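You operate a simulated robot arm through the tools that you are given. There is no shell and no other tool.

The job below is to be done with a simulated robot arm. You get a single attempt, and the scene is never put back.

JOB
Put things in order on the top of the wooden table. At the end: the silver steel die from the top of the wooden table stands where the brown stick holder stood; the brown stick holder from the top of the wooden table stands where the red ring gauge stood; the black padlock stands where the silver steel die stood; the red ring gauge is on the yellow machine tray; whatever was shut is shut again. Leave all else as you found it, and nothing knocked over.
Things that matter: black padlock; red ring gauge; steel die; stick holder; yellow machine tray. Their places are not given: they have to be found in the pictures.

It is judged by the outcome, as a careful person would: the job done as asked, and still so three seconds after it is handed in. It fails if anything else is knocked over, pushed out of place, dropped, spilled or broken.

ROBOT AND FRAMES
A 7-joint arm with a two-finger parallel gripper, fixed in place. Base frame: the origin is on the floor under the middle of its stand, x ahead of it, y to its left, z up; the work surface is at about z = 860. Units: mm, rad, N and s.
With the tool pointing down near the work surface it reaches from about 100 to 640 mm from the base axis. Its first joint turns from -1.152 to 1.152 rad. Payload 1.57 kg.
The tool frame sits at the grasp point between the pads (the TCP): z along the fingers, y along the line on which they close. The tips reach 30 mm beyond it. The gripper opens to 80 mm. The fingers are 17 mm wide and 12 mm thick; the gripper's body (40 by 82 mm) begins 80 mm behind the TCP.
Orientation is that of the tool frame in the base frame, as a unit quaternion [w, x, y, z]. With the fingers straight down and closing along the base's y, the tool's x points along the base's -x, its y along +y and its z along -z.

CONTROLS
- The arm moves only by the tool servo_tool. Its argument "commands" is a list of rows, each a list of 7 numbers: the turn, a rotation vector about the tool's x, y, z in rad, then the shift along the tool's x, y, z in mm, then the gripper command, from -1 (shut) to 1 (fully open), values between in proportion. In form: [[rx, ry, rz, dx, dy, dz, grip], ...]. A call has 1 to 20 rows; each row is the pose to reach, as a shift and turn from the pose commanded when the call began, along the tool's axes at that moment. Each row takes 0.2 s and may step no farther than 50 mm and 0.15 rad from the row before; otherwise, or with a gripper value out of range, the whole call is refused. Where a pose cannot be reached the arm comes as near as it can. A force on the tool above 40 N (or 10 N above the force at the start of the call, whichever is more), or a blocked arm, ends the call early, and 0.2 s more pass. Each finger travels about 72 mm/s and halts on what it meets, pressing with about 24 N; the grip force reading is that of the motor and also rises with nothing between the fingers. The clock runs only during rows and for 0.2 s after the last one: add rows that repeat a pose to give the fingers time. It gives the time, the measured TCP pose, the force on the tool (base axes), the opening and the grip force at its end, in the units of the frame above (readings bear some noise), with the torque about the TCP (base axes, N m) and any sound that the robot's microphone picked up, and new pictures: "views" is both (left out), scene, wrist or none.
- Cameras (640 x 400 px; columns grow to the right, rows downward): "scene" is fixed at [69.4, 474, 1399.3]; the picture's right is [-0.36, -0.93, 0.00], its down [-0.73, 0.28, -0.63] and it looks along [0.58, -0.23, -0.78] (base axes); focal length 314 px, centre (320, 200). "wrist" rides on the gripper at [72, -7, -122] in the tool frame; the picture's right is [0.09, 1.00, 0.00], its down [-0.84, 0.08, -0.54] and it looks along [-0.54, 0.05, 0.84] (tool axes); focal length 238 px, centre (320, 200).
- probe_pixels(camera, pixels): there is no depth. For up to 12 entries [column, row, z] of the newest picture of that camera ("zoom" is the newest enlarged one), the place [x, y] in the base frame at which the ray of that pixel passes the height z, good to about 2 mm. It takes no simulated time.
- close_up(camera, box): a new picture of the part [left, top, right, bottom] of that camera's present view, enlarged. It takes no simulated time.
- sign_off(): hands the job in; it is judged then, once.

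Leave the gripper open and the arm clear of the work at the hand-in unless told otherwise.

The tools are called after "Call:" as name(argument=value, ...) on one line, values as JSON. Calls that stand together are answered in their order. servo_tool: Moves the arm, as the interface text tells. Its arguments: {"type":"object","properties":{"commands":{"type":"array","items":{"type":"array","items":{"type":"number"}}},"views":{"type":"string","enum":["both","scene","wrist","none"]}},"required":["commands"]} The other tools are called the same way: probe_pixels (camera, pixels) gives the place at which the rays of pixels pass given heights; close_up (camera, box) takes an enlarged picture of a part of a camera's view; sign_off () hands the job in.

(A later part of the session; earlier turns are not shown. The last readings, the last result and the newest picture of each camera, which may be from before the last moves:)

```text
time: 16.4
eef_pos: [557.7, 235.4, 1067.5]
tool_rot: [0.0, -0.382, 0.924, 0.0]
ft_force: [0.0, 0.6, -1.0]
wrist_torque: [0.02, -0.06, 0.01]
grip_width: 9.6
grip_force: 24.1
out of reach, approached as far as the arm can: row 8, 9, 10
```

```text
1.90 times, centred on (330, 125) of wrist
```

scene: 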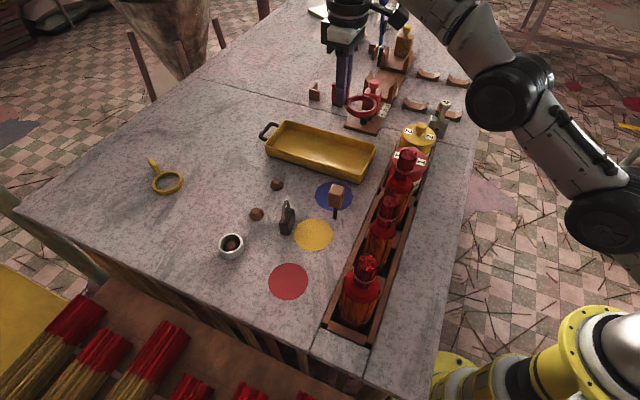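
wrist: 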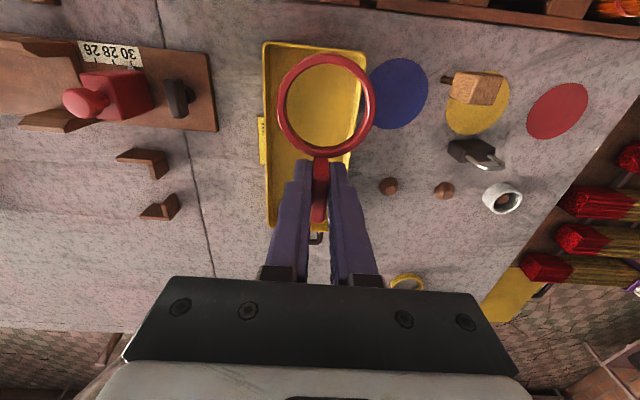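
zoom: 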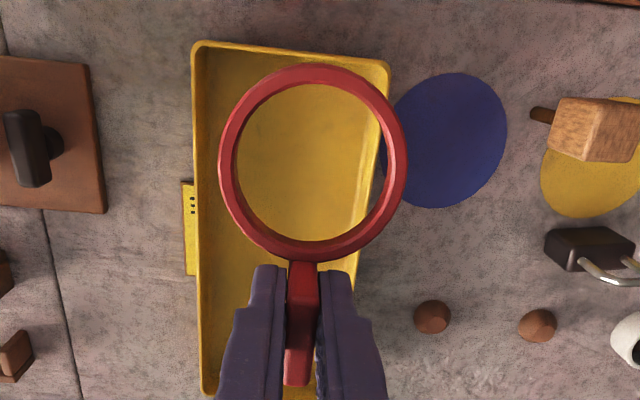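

The reach limit stopped me at about (558,235), r≈605 at this height; lower down the reach should be better. I'll probe the tray corners from the wrist view to get its exact shape.

Call:
probe_pixels(camera="wrist", pixels=[[264.4, 43.6, 880], [264.4, 43.6, 890], [264.4, 43.6, 900], [365.7, 52.6, 880], [365.7, 52.6, 890], [365.7, 52.6, 900], [268.6, 225.8, 890], [320, 100, 863], [354, 170, 890]])

Call:
close_up(camera="scene", box=[250, 105, 390, 195])

```text
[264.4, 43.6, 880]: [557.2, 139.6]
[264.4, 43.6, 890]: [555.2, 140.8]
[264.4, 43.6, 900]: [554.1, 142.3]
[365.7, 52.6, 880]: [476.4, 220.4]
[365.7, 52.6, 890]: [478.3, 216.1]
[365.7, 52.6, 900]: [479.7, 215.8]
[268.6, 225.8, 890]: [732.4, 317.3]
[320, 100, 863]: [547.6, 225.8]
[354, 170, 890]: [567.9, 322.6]
```

```text
4.44 times, centred on (320, 150) of scene
```

zoom: 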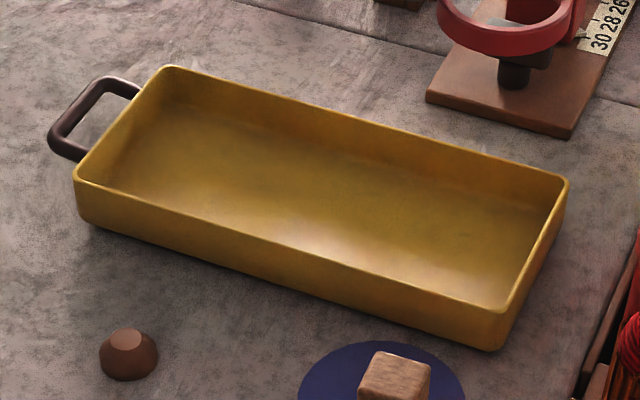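

The tray rim is at about z=890. Its axis runs at ~44° from near-end middle (515,181), and the inside is about 90 mm wide. I'll lower to about z=965, still above the rim, and see where the arm settles.

Call:
servo_tool(commands=[[0, 0, 0, 0, 0, 30, -1], [0, 0, 0, 0, 0, 60, -1], [0, 0, 0, 0, 0, 90, -1], [0, 0, 0, 0, 0, 108, -1], [0, 0, 0, 0, 0, 108, -1]])

Call:
close_up(camera="wrist", box=[200, 20, 460, 230])

Call:
close_up(camera="scene", box=[270, 80, 410, 190])

```text
time: 17.6
eef_pos: [559.9, 237.3, 962.3]
tool_rot: [-0.001, -0.383, 0.924, 0.0]
ft_force: [-0.2, 0.8, -0.9]
wrist_torque: [0.0, -0.01, -0.01]
grip_width: 9.5
grip_force: 24.1
```

scene: 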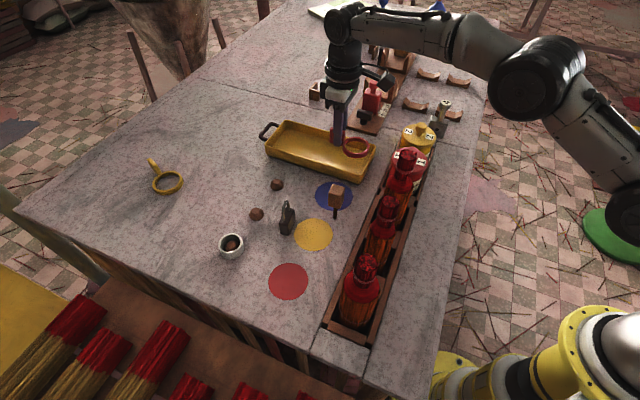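
wrist: 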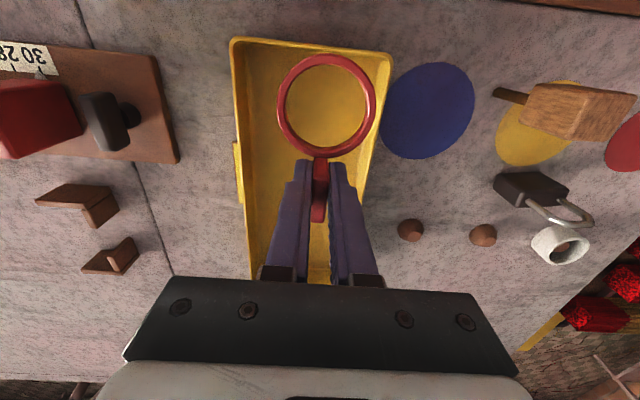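

```text
1.90 times, centred on (330, 125) of wrist
```

zoom: 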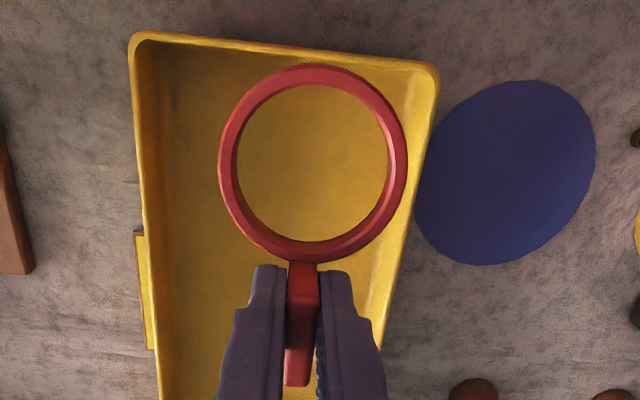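

```text
3.64 times, centred on (340, 135) of scene
```

zoom: 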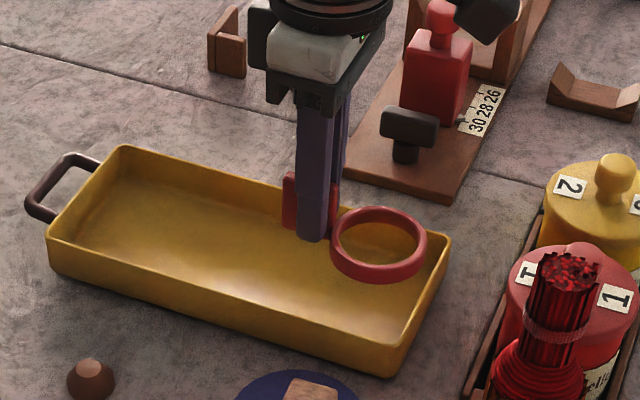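

The ring projects too close to the near wall and the right wall. I'll shift 18 mm outward (tool -x) and 9 mm along tool -y at this height, then recheck.

Call:
servo_tool(commands=[[0, 0, 0, -9, -5, 0, -1], [0, 0, 0, -18, -9, 0, -1], [0, 0, 0, -18, -9, 20, -1], [0, 0, 0, -18, -9, 20, -1]])

Call:
close_up(camera="wrist", box=[200, 20, 460, 230])

Call:
close_up(camera="scene", box=[270, 80, 410, 190])

```text
time: 18.6
eef_pos: [577.4, 243.2, 940.8]
tool_rot: [0.0, -0.383, 0.924, 0.0]
ft_force: [0.2, 0.3, -0.9]
wrist_torque: [0.0, -0.02, 0.03]
grip_width: 9.5
grip_force: 23.9
```

scene: 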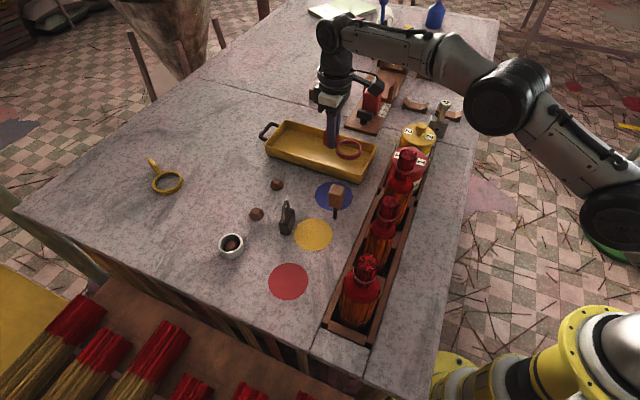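
wrist: 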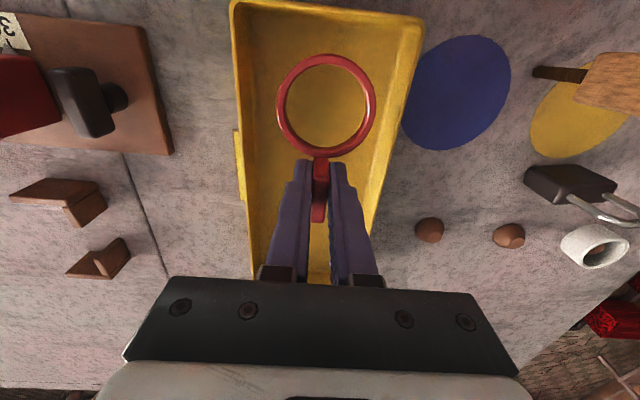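

```text
1.90 times, centred on (330, 125) of wrist
```

zoom: 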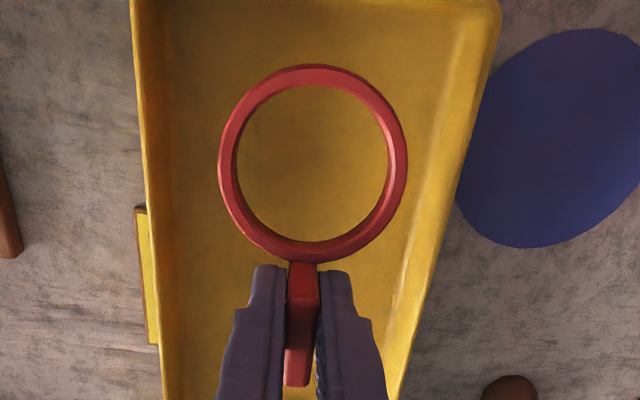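

```text
3.64 times, centred on (340, 135) of scene
```

zoom: 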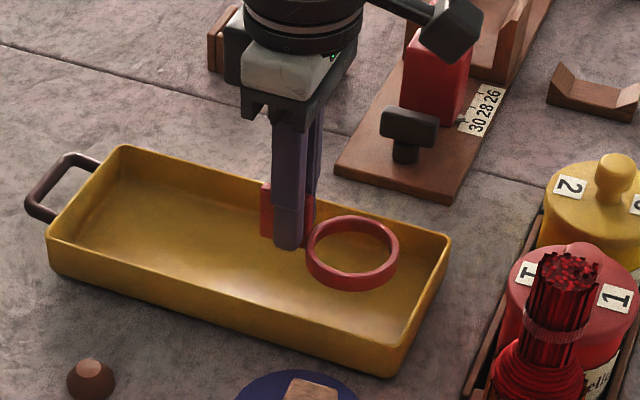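

The ring now sits well inside the tray outline. I'll nudge 4 mm more along tool -y, lower to just above the tray floor (TCP≈901), and read the force.

Call:
servo_tool(commands=[[0, 0, 0, 0, -4, 12, -1], [0, 0, 0, 0, -4, 25, -1], [0, 0, 0, 0, -4, 34, -1], [0, 0, 0, 0, -4, 38, -1], [0, 0, 0, 0, -4, 40, -1], [0, 0, 0, 0, -4, 40, -1]])

Call:
close_up(camera="scene", box=[290, 100, 400, 190])

```text
time: 20.0
eef_pos: [581.3, 239.0, 903.7]
tool_rot: [0.001, -0.383, 0.924, 0.0]
ft_force: [-2.2, 0.2, 7.7]
wrist_torque: [-0.17, 0.25, 0.03]
grip_width: 9.6
grip_force: 24.4
```

scene: 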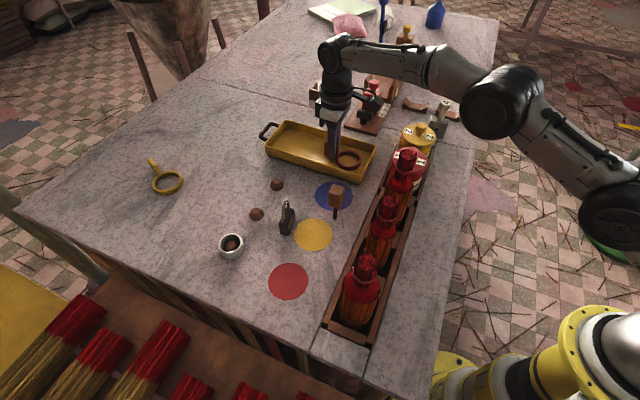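
wrist: 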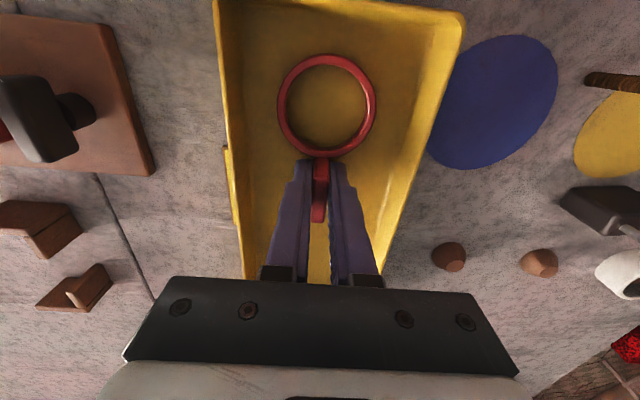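

```text
4.44 times, centred on (345, 145) of scene
```

zoom: 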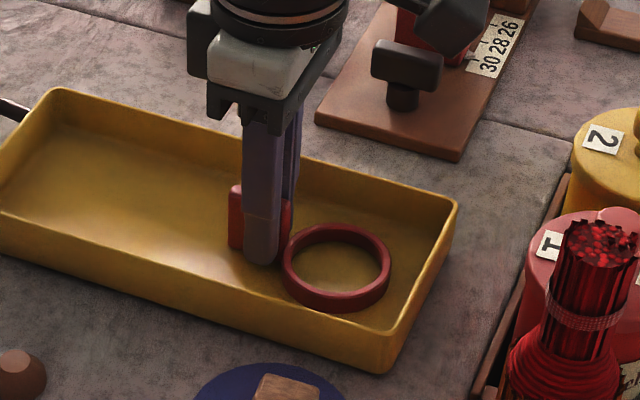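

A contact force of about 8 N shows the gauge rests on the tray floor. I'll open the fingers to about 35 mm, which has room inside the tray, and then rise straight up.

Call:
servo_tool(commands=[[0, 0, 0, 0, 0, -1, -0.6], [0, 0, 0, 0, 0, -1, -0.2], [0, 0, 0, 0, 0, -1, -0.1], [0, 0, 0, 0, 0, -10, -0.1], [0, 0, 0, 0, 0, -35, -0.1], [0, 0, 0, 0, 0, -70, -0.1], [0, 0, 0, 0, 0, -105, 0.4], [0, 0, 0, 10, 0, -140, 1], [0, 0, 0, 25, 0, -165, 1]])

Call:
close_up(camera="scene", box=[290, 100, 400, 190])

```text
time: 22.0
eef_pos: [564.0, 222.0, 1066.2]
tool_rot: [0.0, -0.384, 0.923, 0.0]
ft_force: [-0.1, 1.1, 0.1]
wrist_torque: [-0.03, 0.03, -0.03]
grip_width: 80.5
grip_force: 0.0
out of reach, approached as far as the arm can: row 7, 8
```

scene: 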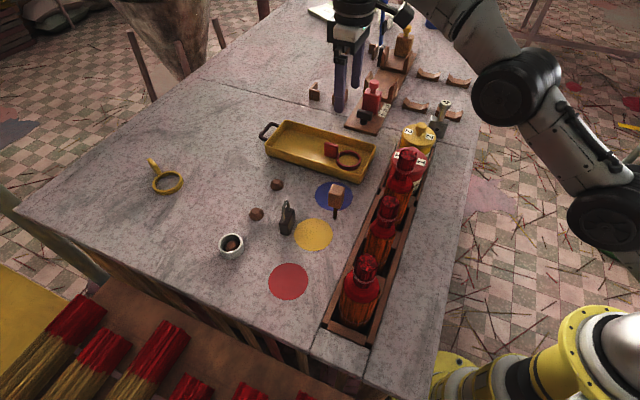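
wrist: 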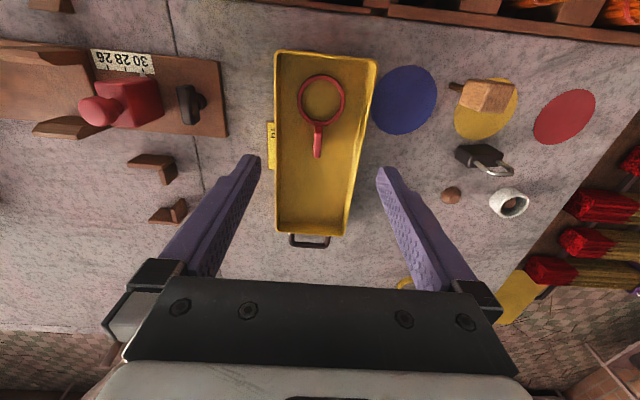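

```text
4.44 times, centred on (345, 145) of scene
```

zoom: 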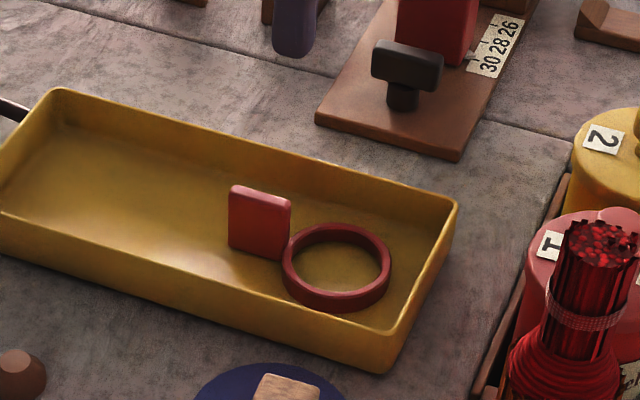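

Step 1 is done: the red ring gauge stands in the tray. Next I'll hover over the brown stick holder at about (400,290,1060) to measure its orientation.

Call:
servo_tool(commands=[[0, 0, 0, 16, 40, 0, 1], [0, 0, 0, 33, 80, 0, 1], [0, 0, 0, 50, 120, 0, 1], [0, 0, 0, 62, 150, 4, 1], [0, 0, 0, 68, 164, 6, 1], [0, 0, 0, 68, 164, 6, 1]])

Call:
close_up(camera="wrist", box=[250, 70, 400, 220])

Call:
close_up(camera="scene", box=[310, 175, 365, 225])

```text
time: 23.4
eef_pos: [400.6, 288.1, 1060.9]
tool_rot: [0.0, -0.383, 0.924, 0.0]
ft_force: [0.2, -0.9, 0.4]
wrist_torque: [0.0, -0.02, -0.06]
grip_width: 79.6
grip_force: 0.0
```

scene: 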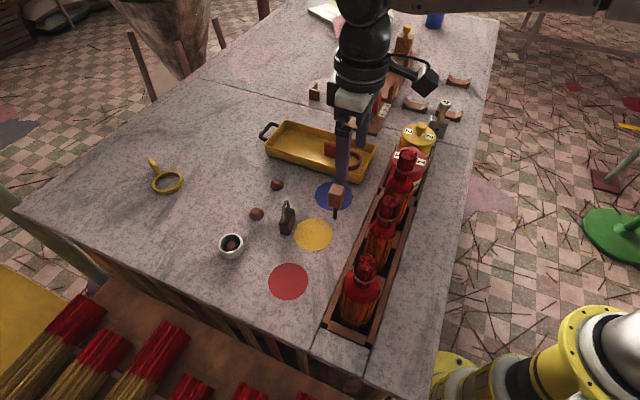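
wrist: 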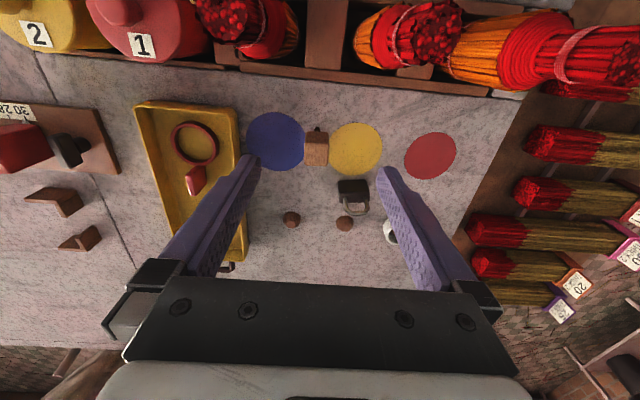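

```text
2.67 times, centred on (325, 145) of wrist
```

zoom: 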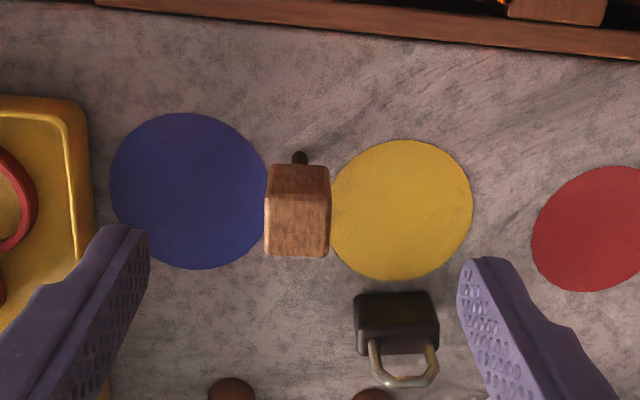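

```text
8.00 times, centred on (338, 200) of scene
```

zoom: 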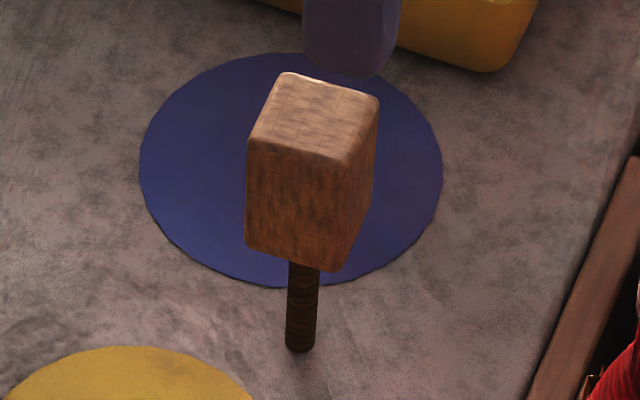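

The object stands upright between the blue and yellow pads. Before moving it, I'll check the surroundings outside the frame for any other candidate holders or dies.

Call:
close_up(camera="scene", box=[390, -140, 640, 20])

Call:
close_up(camera="scene", box=[0, -150, 130, 20])

Call:
close_up(camera="scene", box=[640, 0, 900, 200])

Call:
close_up(camera="scene", box=[0, 380, 400, 640])

```text
refused: -140 is not a number from 0 to 400
```

```text
refused: -150 is not a number from 0 to 400
```

```text
refused: 900 is not a number from 0 to 640
```

```text
refused: 640 is not a number from 0 to 400
```

Those boxes must stay within the frame, so I'll use thin boxes along the edges instead.

Call:
close_up(camera="scene", box=[340, 0, 640, 2])

Call:
close_up(camera="scene", box=[0, 0, 300, 2])

Call:
close_up(camera="scene", box=[638, 0, 640, 240])

Call:
close_up(camera="scene", box=[0, 398, 400, 400])

Call:
close_up(camera="scene", box=[380, 60, 480, 130])

```text
2.13 times, centred on (490, 1) of scene
```

zoom: 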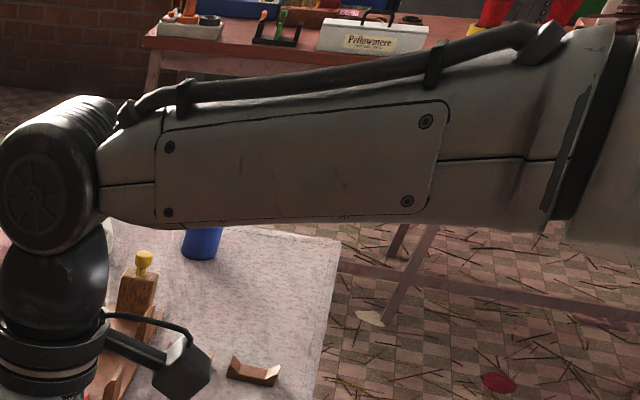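

```text
2.13 times, centred on (150, 1) of scene
```

zoom: 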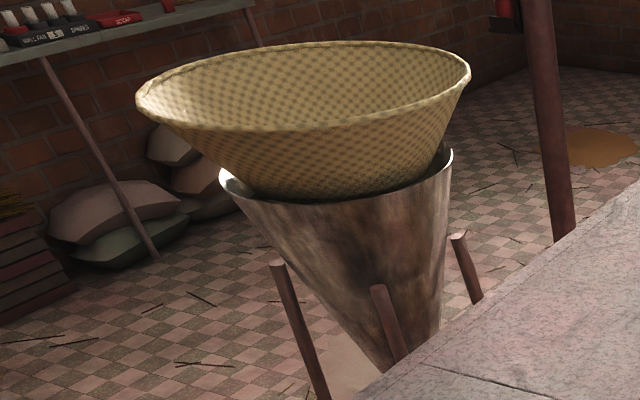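

```text
1.67 times, centred on (639, 120) of scene
```

zoom: 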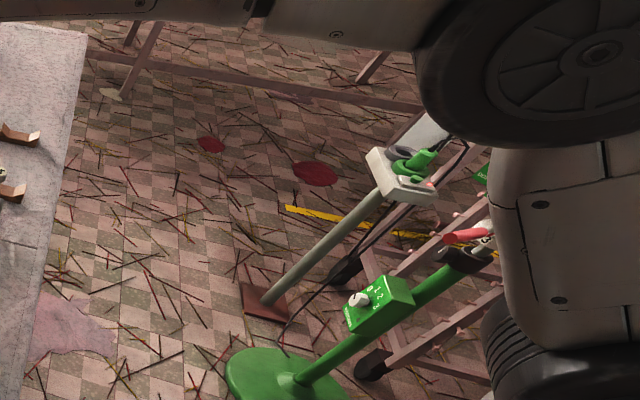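

```text
1.60 times, centred on (200, 399) of scene
```

zoom: 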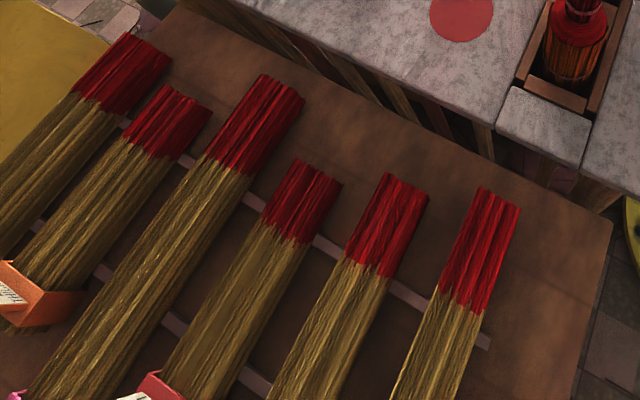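

```text
5.71 times, centred on (430, 95) of scene
```

zoom: 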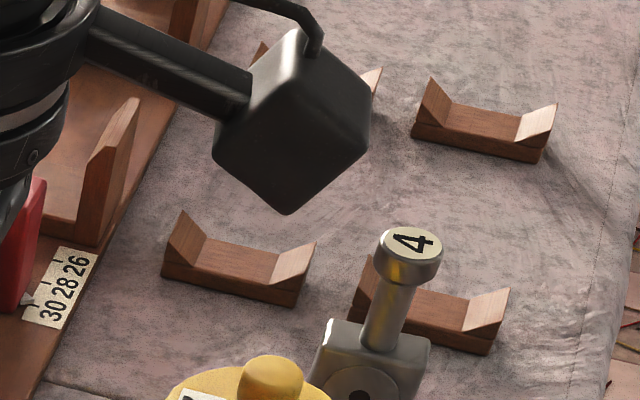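

No other candidate turns up, so I'll go ahead with the wooden-headed stick holder. It stands at about (418,303), top z≈945, with a head about 25×28×41 mm on a thin stem, aligned at 45°. I'll turn the tool by -90° at this height so the camera housing stays away from the bundles, and centre over it.

Call:
servo_tool(commands=[[0, 0, 0.13, -2, 0, 0, 1], [0, 0, 0.26, -4, -1, 0, 1], [0, 0, 0.39, -6, -1, 0, 1], [0, 0, 0.52, -8, -1, 0, 1], [0, 0, 0.65, -10, -2, 0, 1], [0, 0, 0.78, -12, -2, 0, 1], [0, 0, 0.91, -14, -2, 0, 1], [0, 0, 1.04, -16, -2, 0, 1], [0, 0, 1.17, -18, -3, 0, 1], [0, 0, 1.3, -20, -3, 0, 1], [0, 0, 1.43, -22, -3, 0, 1], [0, 0, 1.571, -22, -3, 0, 1], [0, 0, 1.571, -22, -3, 0, 1]])

Call:
close_up(camera="wrist", box=[250, 60, 400, 200])

```text
time: 26.2
eef_pos: [418.8, 302.9, 1059.8]
tool_rot: [0.0, 0.384, 0.923, 0.0]
ft_force: [0.1, -0.3, 0.7]
wrist_torque: [-0.02, -0.01, 0.0]
grip_width: 79.9
grip_force: 0.1
```

scene: 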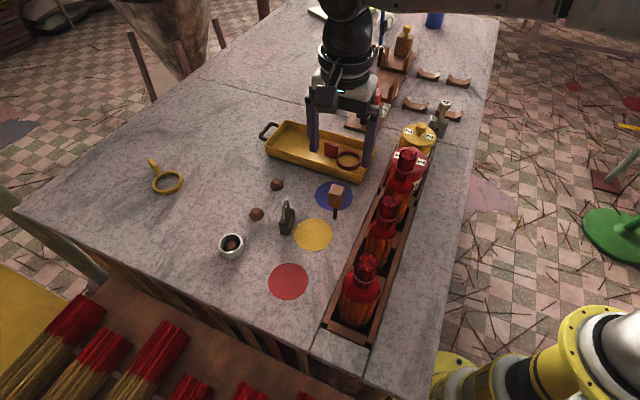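
wrist: 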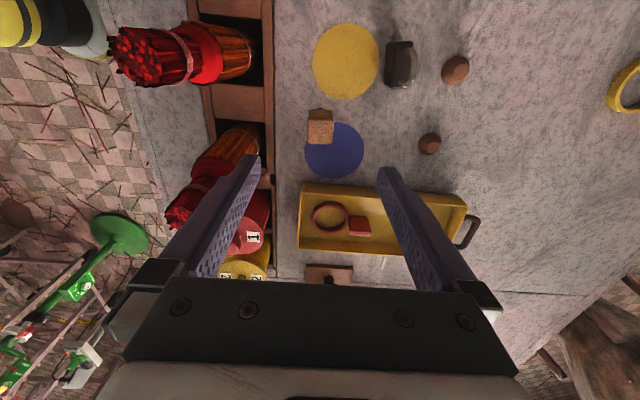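

```text
2.86 times, centred on (325, 130) of wrist
```

zoom: 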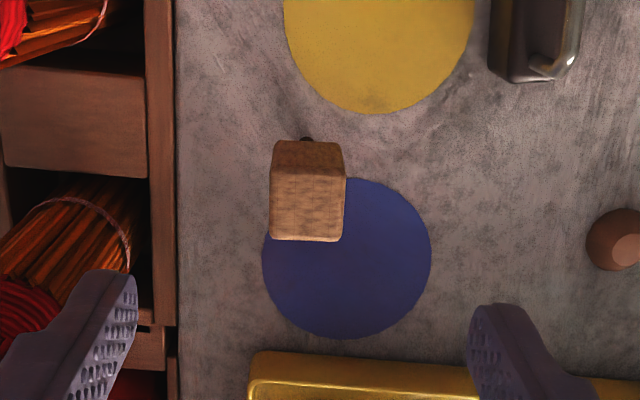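

The head is centred under the tool axis (px (320.5,133.5) against (320.5,133)). I'll take one sharper close-up to judge its yaw before descending.

Call:
close_up(camera="wrist", box=[300, 100, 345, 155])

```text
7.27 times, centred on (322, 128) of wrist
```

zoom: 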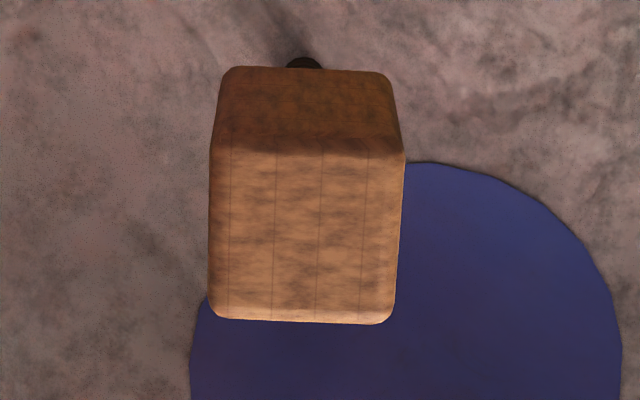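

The yaw needs about -0.05 rad more. I'll narrow the opening to about 55 mm to stay clear of the trough edge and descend so the pads straddle the head (TCP z≈922). Then I'll close gradually so the holder isn't bumped.

Call:
servo_tool(commands=[[0, 0, -0.05, 0, 0, 0, 0.375], [0, 0, -0.05, 0, 0, 30, 0.375], [0, 0, -0.05, 0, 0, 60, 0.375], [0, 0, -0.05, 0, 0, 85, 0.375], [0, 0, -0.05, 0, 0, 85, 0.375]])

Call:
close_up(camera="wrist", box=[250, 80, 400, 240])

Call:
close_up(camera="scene", box=[295, 135, 385, 230])

```text
time: 27.4
eef_pos: [416.0, 303.1, 974.8]
tool_rot: [0.0, 0.36, 0.933, 0.0]
ft_force: [-0.6, 0.1, 0.3]
wrist_torque: [-0.03, 0.02, 0.01]
grip_width: 55.2
grip_force: 0.0
```

scene: 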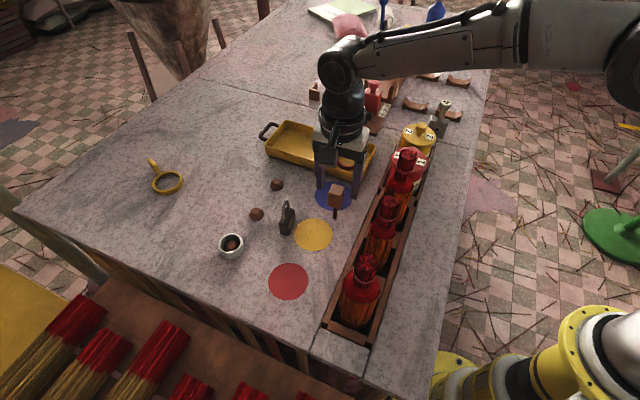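
wrist: 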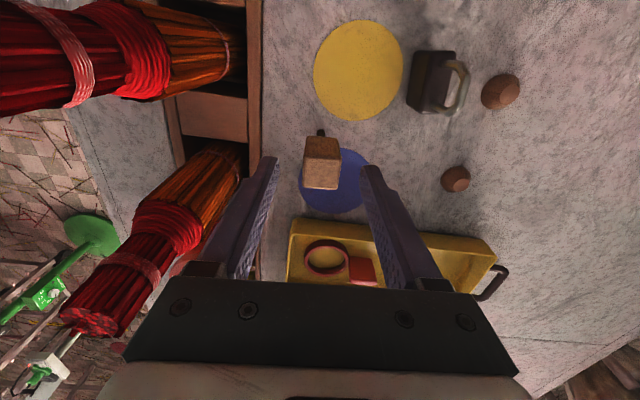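

```text
2.50 times, centred on (325, 160) of wrist
```

zoom: 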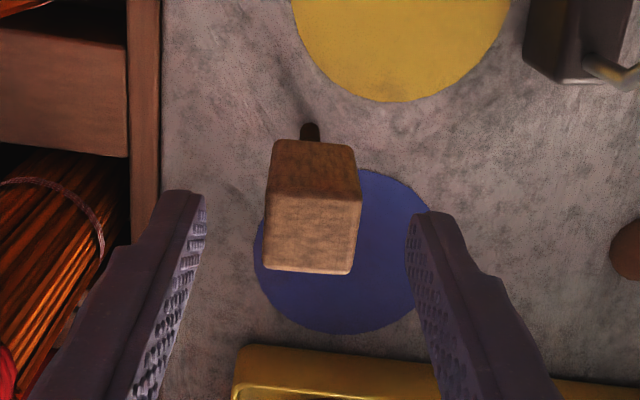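

```text
4.21 times, centred on (340, 182) of scene
```

zoom: 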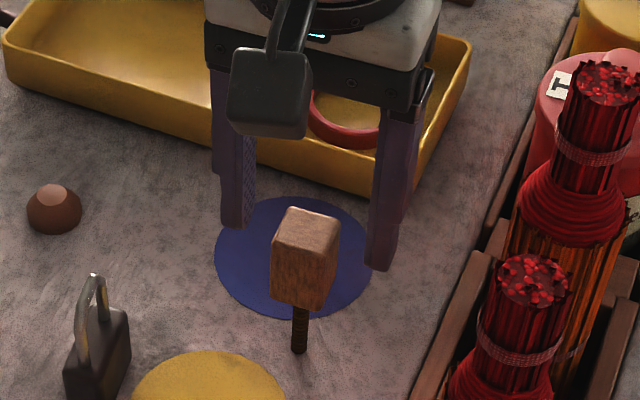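

It's still centred (top face centre at px (321,173) against axis (321,170)). Now I'll go the last 53 mm down and close gently.

Call:
servo_tool(commands=[[0, 0, 0, 0, 0, 25, 0.375], [0, 0, 0, 0, 0, 45, 0.375], [0, 0, 0, 0, 0, 53, 0.375], [0, 0, 0, 0, 0, 53, 0.0], [0, 0, 0, 0, 0, 53, -0.2], [0, 0, 0, 0, 0, 53, -0.28], [0, 0, 0, 0, 0, 53, -0.34], [0, 0, 0, 0, 0, 53, -0.4], [0, 0, 0, 0, 0, 53, -0.6], [0, 0, 0, 0, 0, 53, -1], [0, 0, 0, 0, 0, 53, -1]])

Call:
close_up(camera="scene", box=[295, 135, 385, 230])

Call:
close_up(camera="wrist", box=[250, 80, 400, 240])

```text
time: 29.8
eef_pos: [417.4, 304.0, 922.7]
tool_rot: [0.001, 0.36, 0.933, 0.0]
ft_force: [0.2, -0.2, 0.3]
wrist_torque: [-0.02, 0.01, 0.0]
grip_width: 25.5
grip_force: 23.9
```

scene: 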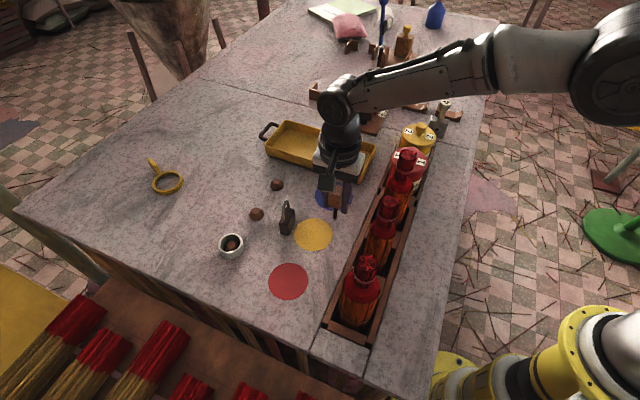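
wrist: 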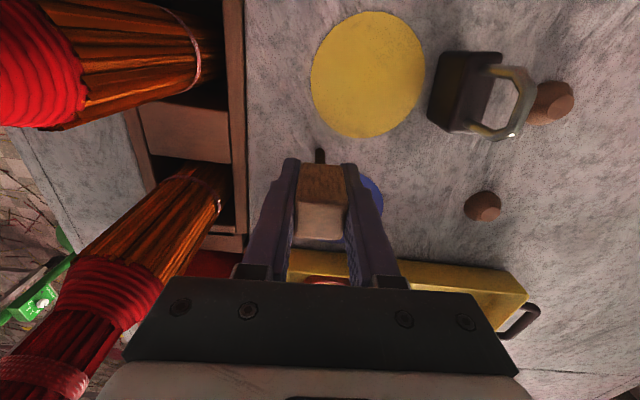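

```text
4.21 times, centred on (340, 182) of scene
```

zoom: 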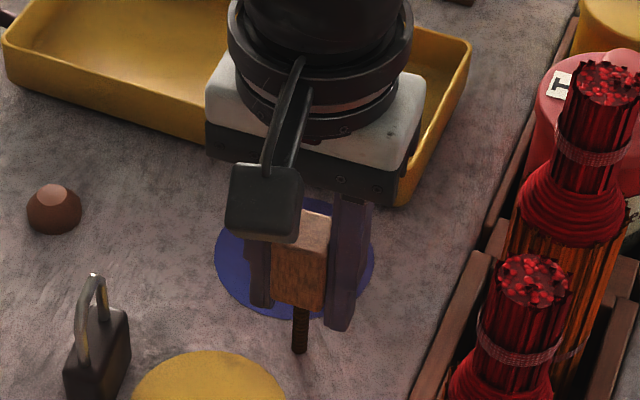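

```text
2.50 times, centred on (325, 160) of wrist
```

zoom: 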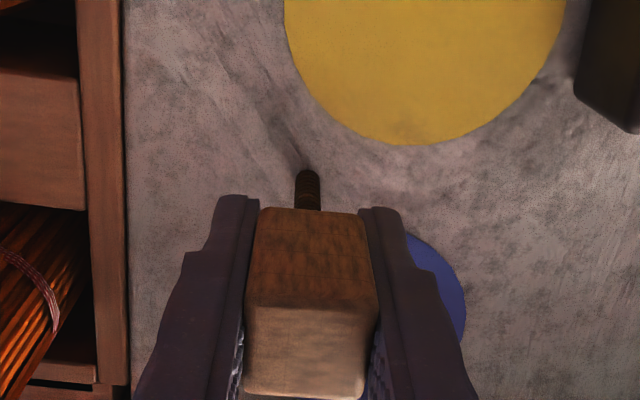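

The head is gripped at 25.5 mm. Its standing spot corresponds to TCP about (417.4,303.3,922), which I'll use for the die later. I'll lift straight up about 85 mm and carry it towards the red pad.

Call:
servo_tool(commands=[[0, 0, 0, 0, 0, -6, -1], [0, 0, 0, 0, 0, -20, -1], [0, 0, 0, 0, 0, -50, -1], [0, 0, 0, 0, 0, -85, -1], [0, 0, 0, 0, 0, -85, -1]])

```text
time: 31.0
eef_pos: [415.0, 303.3, 1004.2]
tool_rot: [0.0, 0.359, 0.933, 0.0]
ft_force: [-0.4, -0.5, -0.4]
wrist_torque: [-0.02, 0.01, -0.02]
grip_width: 25.0
grip_force: 23.9
```

scene: 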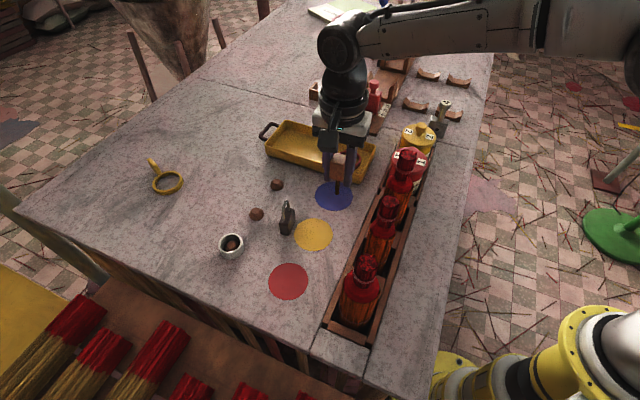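
wrist: 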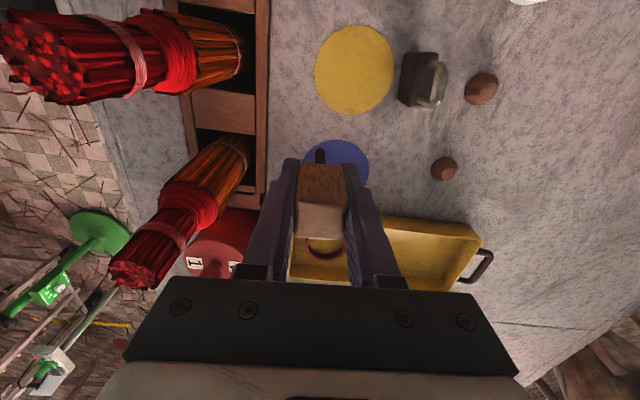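

The holder is up and steady. I'll carry it over the yellow pad to the red pad at about (315.5,438.5), keeping this height.

Call:
servo_tool(commands=[[0, 0, 0, 20, 4, 0, -1], [0, 0, 0, 55, 11, 0, -1], [0, 0, 0, 95, 18, 0, -1], [0, 0, 0, 130, 25, 0, -1], [0, 0, 0, 155, 30, 0, -1], [0, 0, 0, 165, 32, 0, -1], [0, 0, 0, 165, 32, 0, -1]])

Call:
close_up(camera="wrist", box=[240, 60, 400, 240])

Call:
close_up(camera="scene", box=[230, 210, 350, 310])

```text
time: 32.6
eef_pos: [318.1, 438.9, 1008.5]
tool_rot: [0.0, 0.36, 0.933, -0.001]
ft_force: [-0.4, 0.2, -0.1]
wrist_torque: [0.0, -0.04, 0.02]
grip_width: 25.2
grip_force: 24.4
```

scene: 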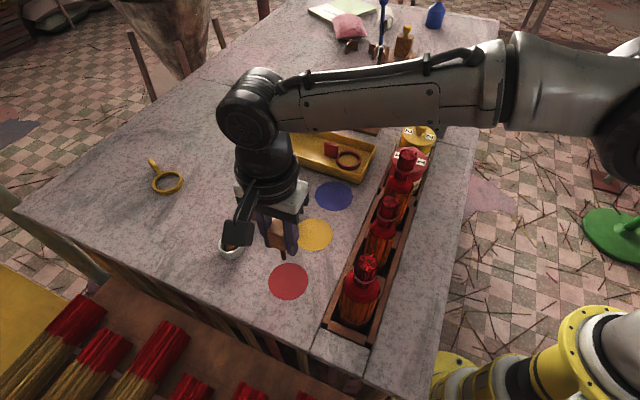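
wrist: 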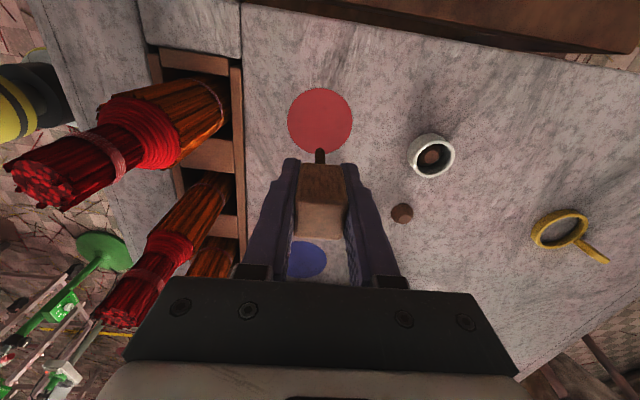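

```text
2.22 times, centred on (320, 150) of wrist
```

zoom: 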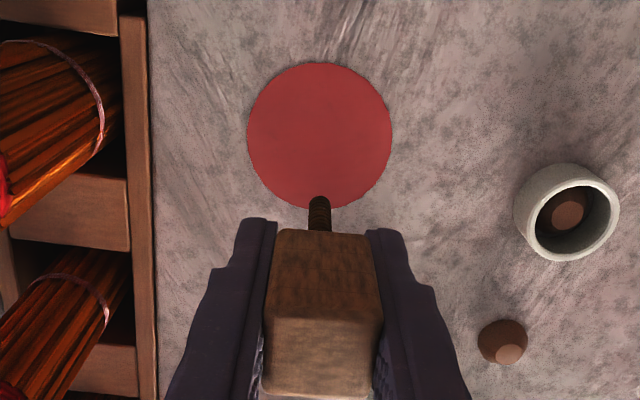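

```text
4.00 times, centred on (290, 260) of scene
```

zoom: 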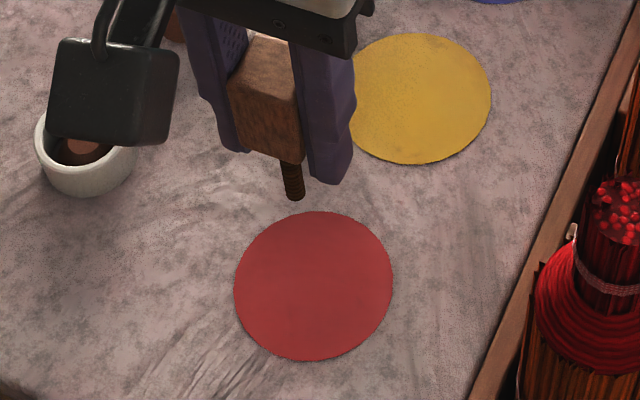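

The red pad's centre is at wrist px (319.8,121.2) and scene px (288.4,281.5). I'll probe both to refine the target.

Call:
probe_pixels(camera="wrist", pixels=[[319.8, 121.2, 860], [320.5, 124.4, 860], [303, 259, 860]])

Call:
probe_pixels(camera="scene", pixels=[[288.4, 281.5, 860], [313, 234.5, 860], [334, 195, 860]])

```text
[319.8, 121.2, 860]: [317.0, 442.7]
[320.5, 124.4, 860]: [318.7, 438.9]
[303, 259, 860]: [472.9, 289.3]
```

```text
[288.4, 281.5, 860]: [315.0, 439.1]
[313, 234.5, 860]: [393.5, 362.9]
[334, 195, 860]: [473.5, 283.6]
```

Both views agree that the target is about (315,440.5), so I need to shift about +3.2 mm in tool x and -0.5 mm in tool y. I'll lower in stages to just above contact (82 mm down) and read the force.

Call:
servo_tool(commands=[[0, 0, 0, 3.2, -0.5, 20, -1], [0, 0, 0, 3.2, -0.5, 50, -1], [0, 0, 0, 3.2, -0.5, 70, -1], [0, 0, 0, 3.2, -0.5, 79, -1], [0, 0, 0, 3.2, -0.5, 82, -1], [0, 0, 0, 3.2, -0.5, 82, -1]])

Call:
close_up(camera="scene", box=[245, 225, 330, 305])

Call:
close_up(camera="wrist", box=[240, 60, 400, 240])

```text
time: 34.0
eef_pos: [314.8, 440.0, 925.6]
tool_rot: [0.0, 0.36, 0.933, 0.0]
ft_force: [0.4, 1.0, 0.1]
wrist_torque: [0.0, 0.05, 0.02]
grip_width: 25.2
grip_force: 24.3
```

scene: 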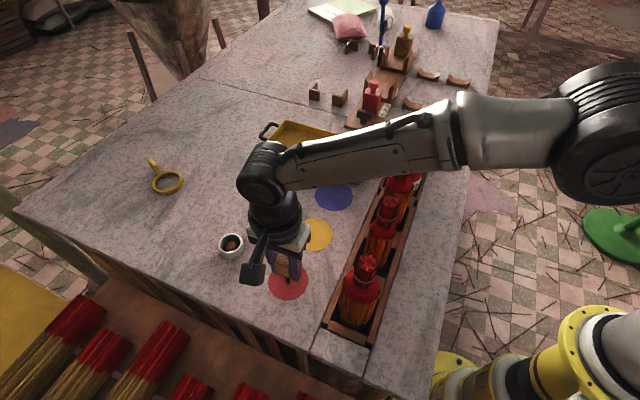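
wrist: 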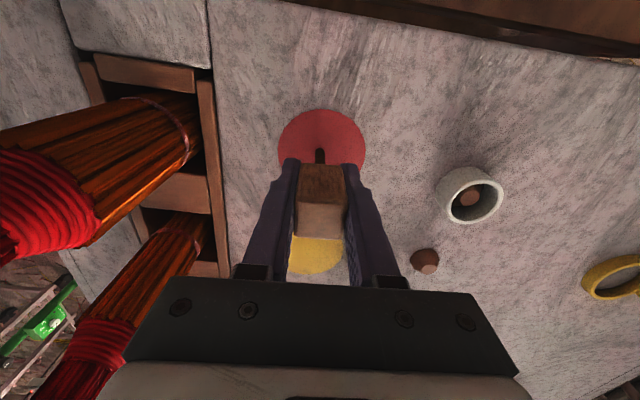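

```text
5.00 times, centred on (288, 265) of scene
```

zoom: 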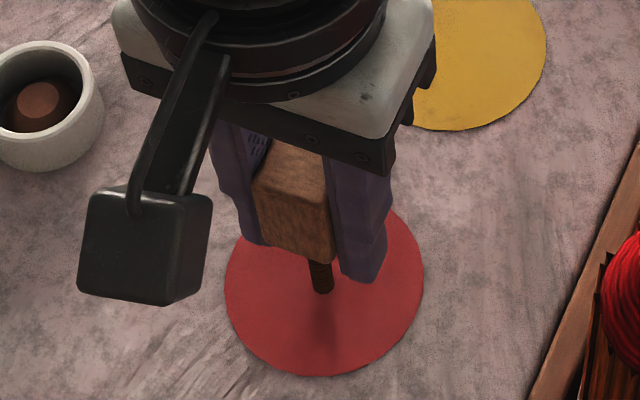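

```text
2.22 times, centred on (320, 150) of wrist
```

zoom: 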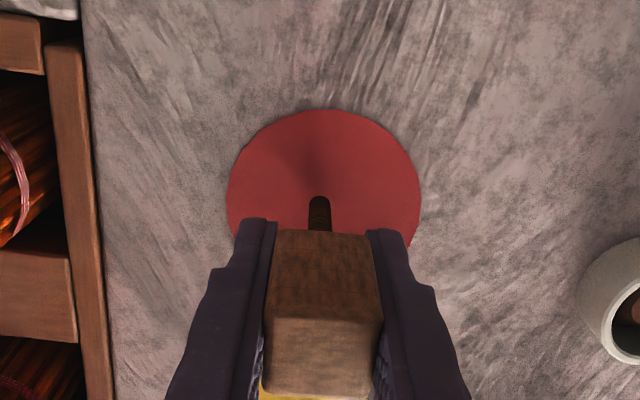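

The stem end at zoom (321,291) sits almost on the pad centre (about (325,286)). There's no contact yet, so I'll lower 2 mm more in small steps.

Call:
servo_tool(commands=[[0, 0, 0, 0, 0, 1, -1], [0, 0, 0, 0, 0, 2, -1], [0, 0, 0, 0, 0, 2, -1]], views="none")

```text
time: 34.8
eef_pos: [313.7, 439.6, 924.5]
tool_rot: [0.0, 0.36, 0.933, 0.0]
ft_force: [0.4, -0.9, -0.9]
wrist_torque: [0.01, 0.0, 0.01]
grip_width: 25.0
grip_force: 23.6
```

No contact yet at about z=924 (command 84 mm below the lift height). I'll lower another 1.5 mm in half-millimetre steps.

Call:
servo_tool(commands=[[0, 0, 0, 0, 0, 0.5, -1], [0, 0, 0, 0, 0, 1, -1], [0, 0, 0, 0, 0, 1, -1]], views="none")

```text
time: 35.6
eef_pos: [315.1, 439.1, 922.9]
tool_rot: [0.0, 0.361, 0.933, 0.0]
ft_force: [0.6, 0.1, -0.9]
wrist_torque: [0.0, -0.01, -0.03]
grip_width: 25.3
grip_force: 24.1
```

Call:
servo_tool(commands=[[0, 0, 0, 0, 0, 0.5, -1], [0, 0, 0, 0, 0, 1, -1], [0, 0, 0, 0, 0, 1, -1]], views="none")

```text
time: 36.4
eef_pos: [314.3, 440.6, 923.0]
tool_rot: [0.001, 0.36, 0.933, -0.001]
ft_force: [-0.5, -0.3, 0.5]
wrist_torque: [0.01, 0.03, 0.02]
grip_width: 25.1
grip_force: 24.1
```

Call:
servo_tool(commands=[[0, 0, 0, 0, 0, 0.5, -1], [0, 0, 0, 0, 0, 1, -1], [0, 0, 0, 0, 0, 1, -1]], views="both")

Call:
close_up(camera="scene", box=[260, 245, 320, 305])

```text
time: 37.2
eef_pos: [314.6, 439.9, 922.6]
tool_rot: [0.0, 0.359, 0.933, 0.0]
ft_force: [-0.1, 0.3, 5.4]
wrist_torque: [0.01, 0.02, -0.03]
grip_width: 25.3
grip_force: 24.5
```

scene: 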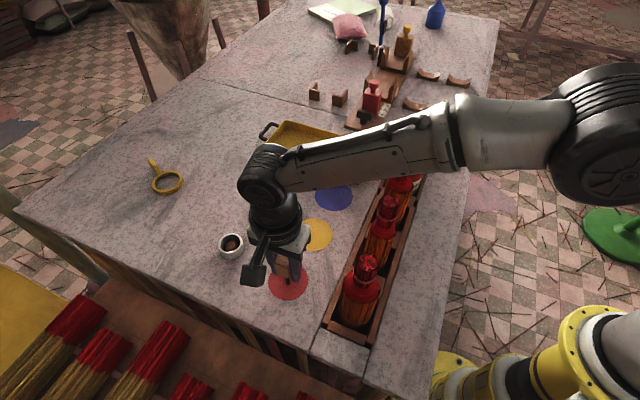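
wrist: 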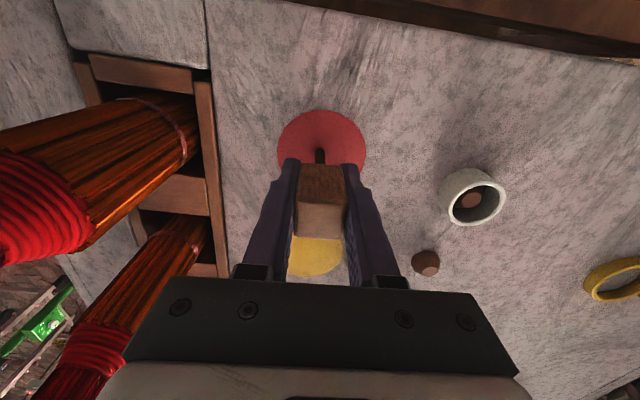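

```text
6.67 times, centred on (290, 275) of scene
```

zoom: 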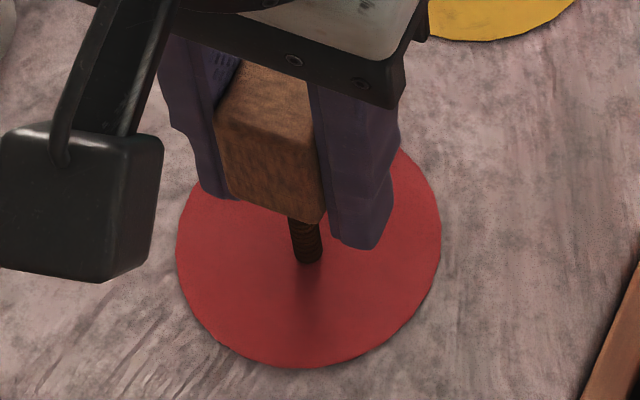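

The force of 5.4 N shows contact, and the stem end is centred on the red pad. I'll relieve half a millimetre, open gently in steps, and check that it stands before leaving.

Call:
servo_tool(commands=[[0, 0, 0, 0, 0, -0.5, -1], [0, 0, 0, 0, 0, -0.5, -0.35], [0, 0, 0, 0, 0, -0.5, -0.3], [0, 0, 0, 0, 0, -0.5, -0.15], [0, 0, 0, 0, 0, -0.5, 0.1], [0, 0, 0, 0, 0, -0.5, 0.375], [0, 0, 0, 0, 0, -0.5, 0.375]])

Call:
close_up(camera="scene", box=[260, 235, 320, 305])

Call:
close_up(camera="wrist", box=[240, 60, 400, 240])

```text
time: 38.8
eef_pos: [314.5, 438.8, 922.0]
tool_rot: [0.0, 0.36, 0.933, 0.0]
ft_force: [0.1, 0.1, 0.0]
wrist_torque: [0.02, 0.04, -0.01]
grip_width: 55.1
grip_force: 0.0
```

scene: 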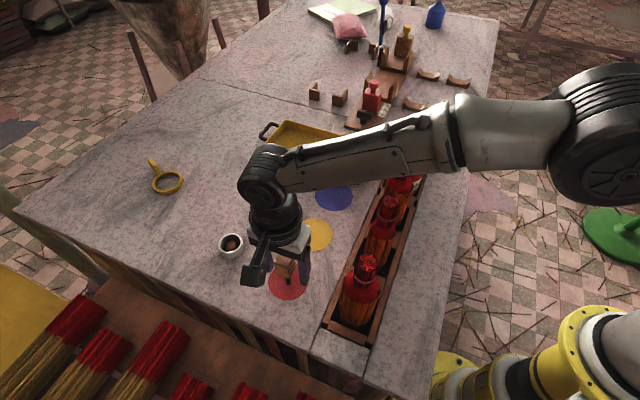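
wrist: 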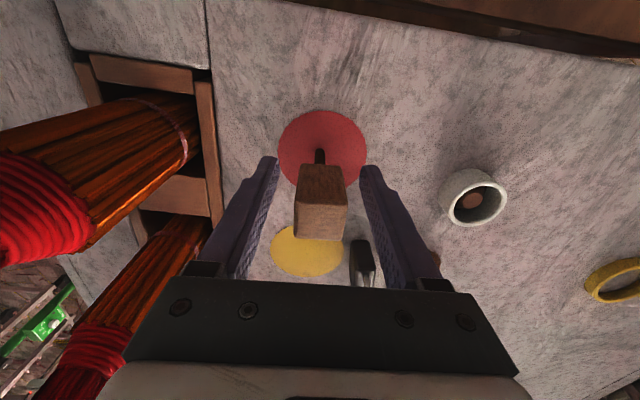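

```text
5.71 times, centred on (290, 270) of scene
```

zoom: 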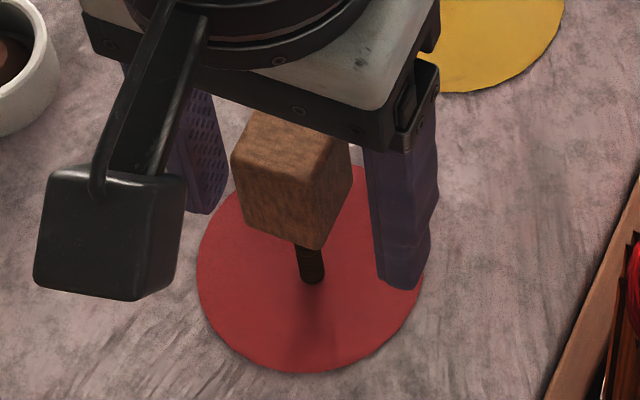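

```text
2.22 times, centred on (320, 150) of wrist
```

zoom: 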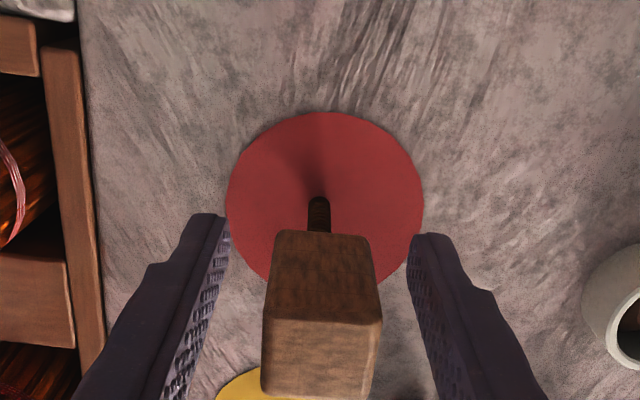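

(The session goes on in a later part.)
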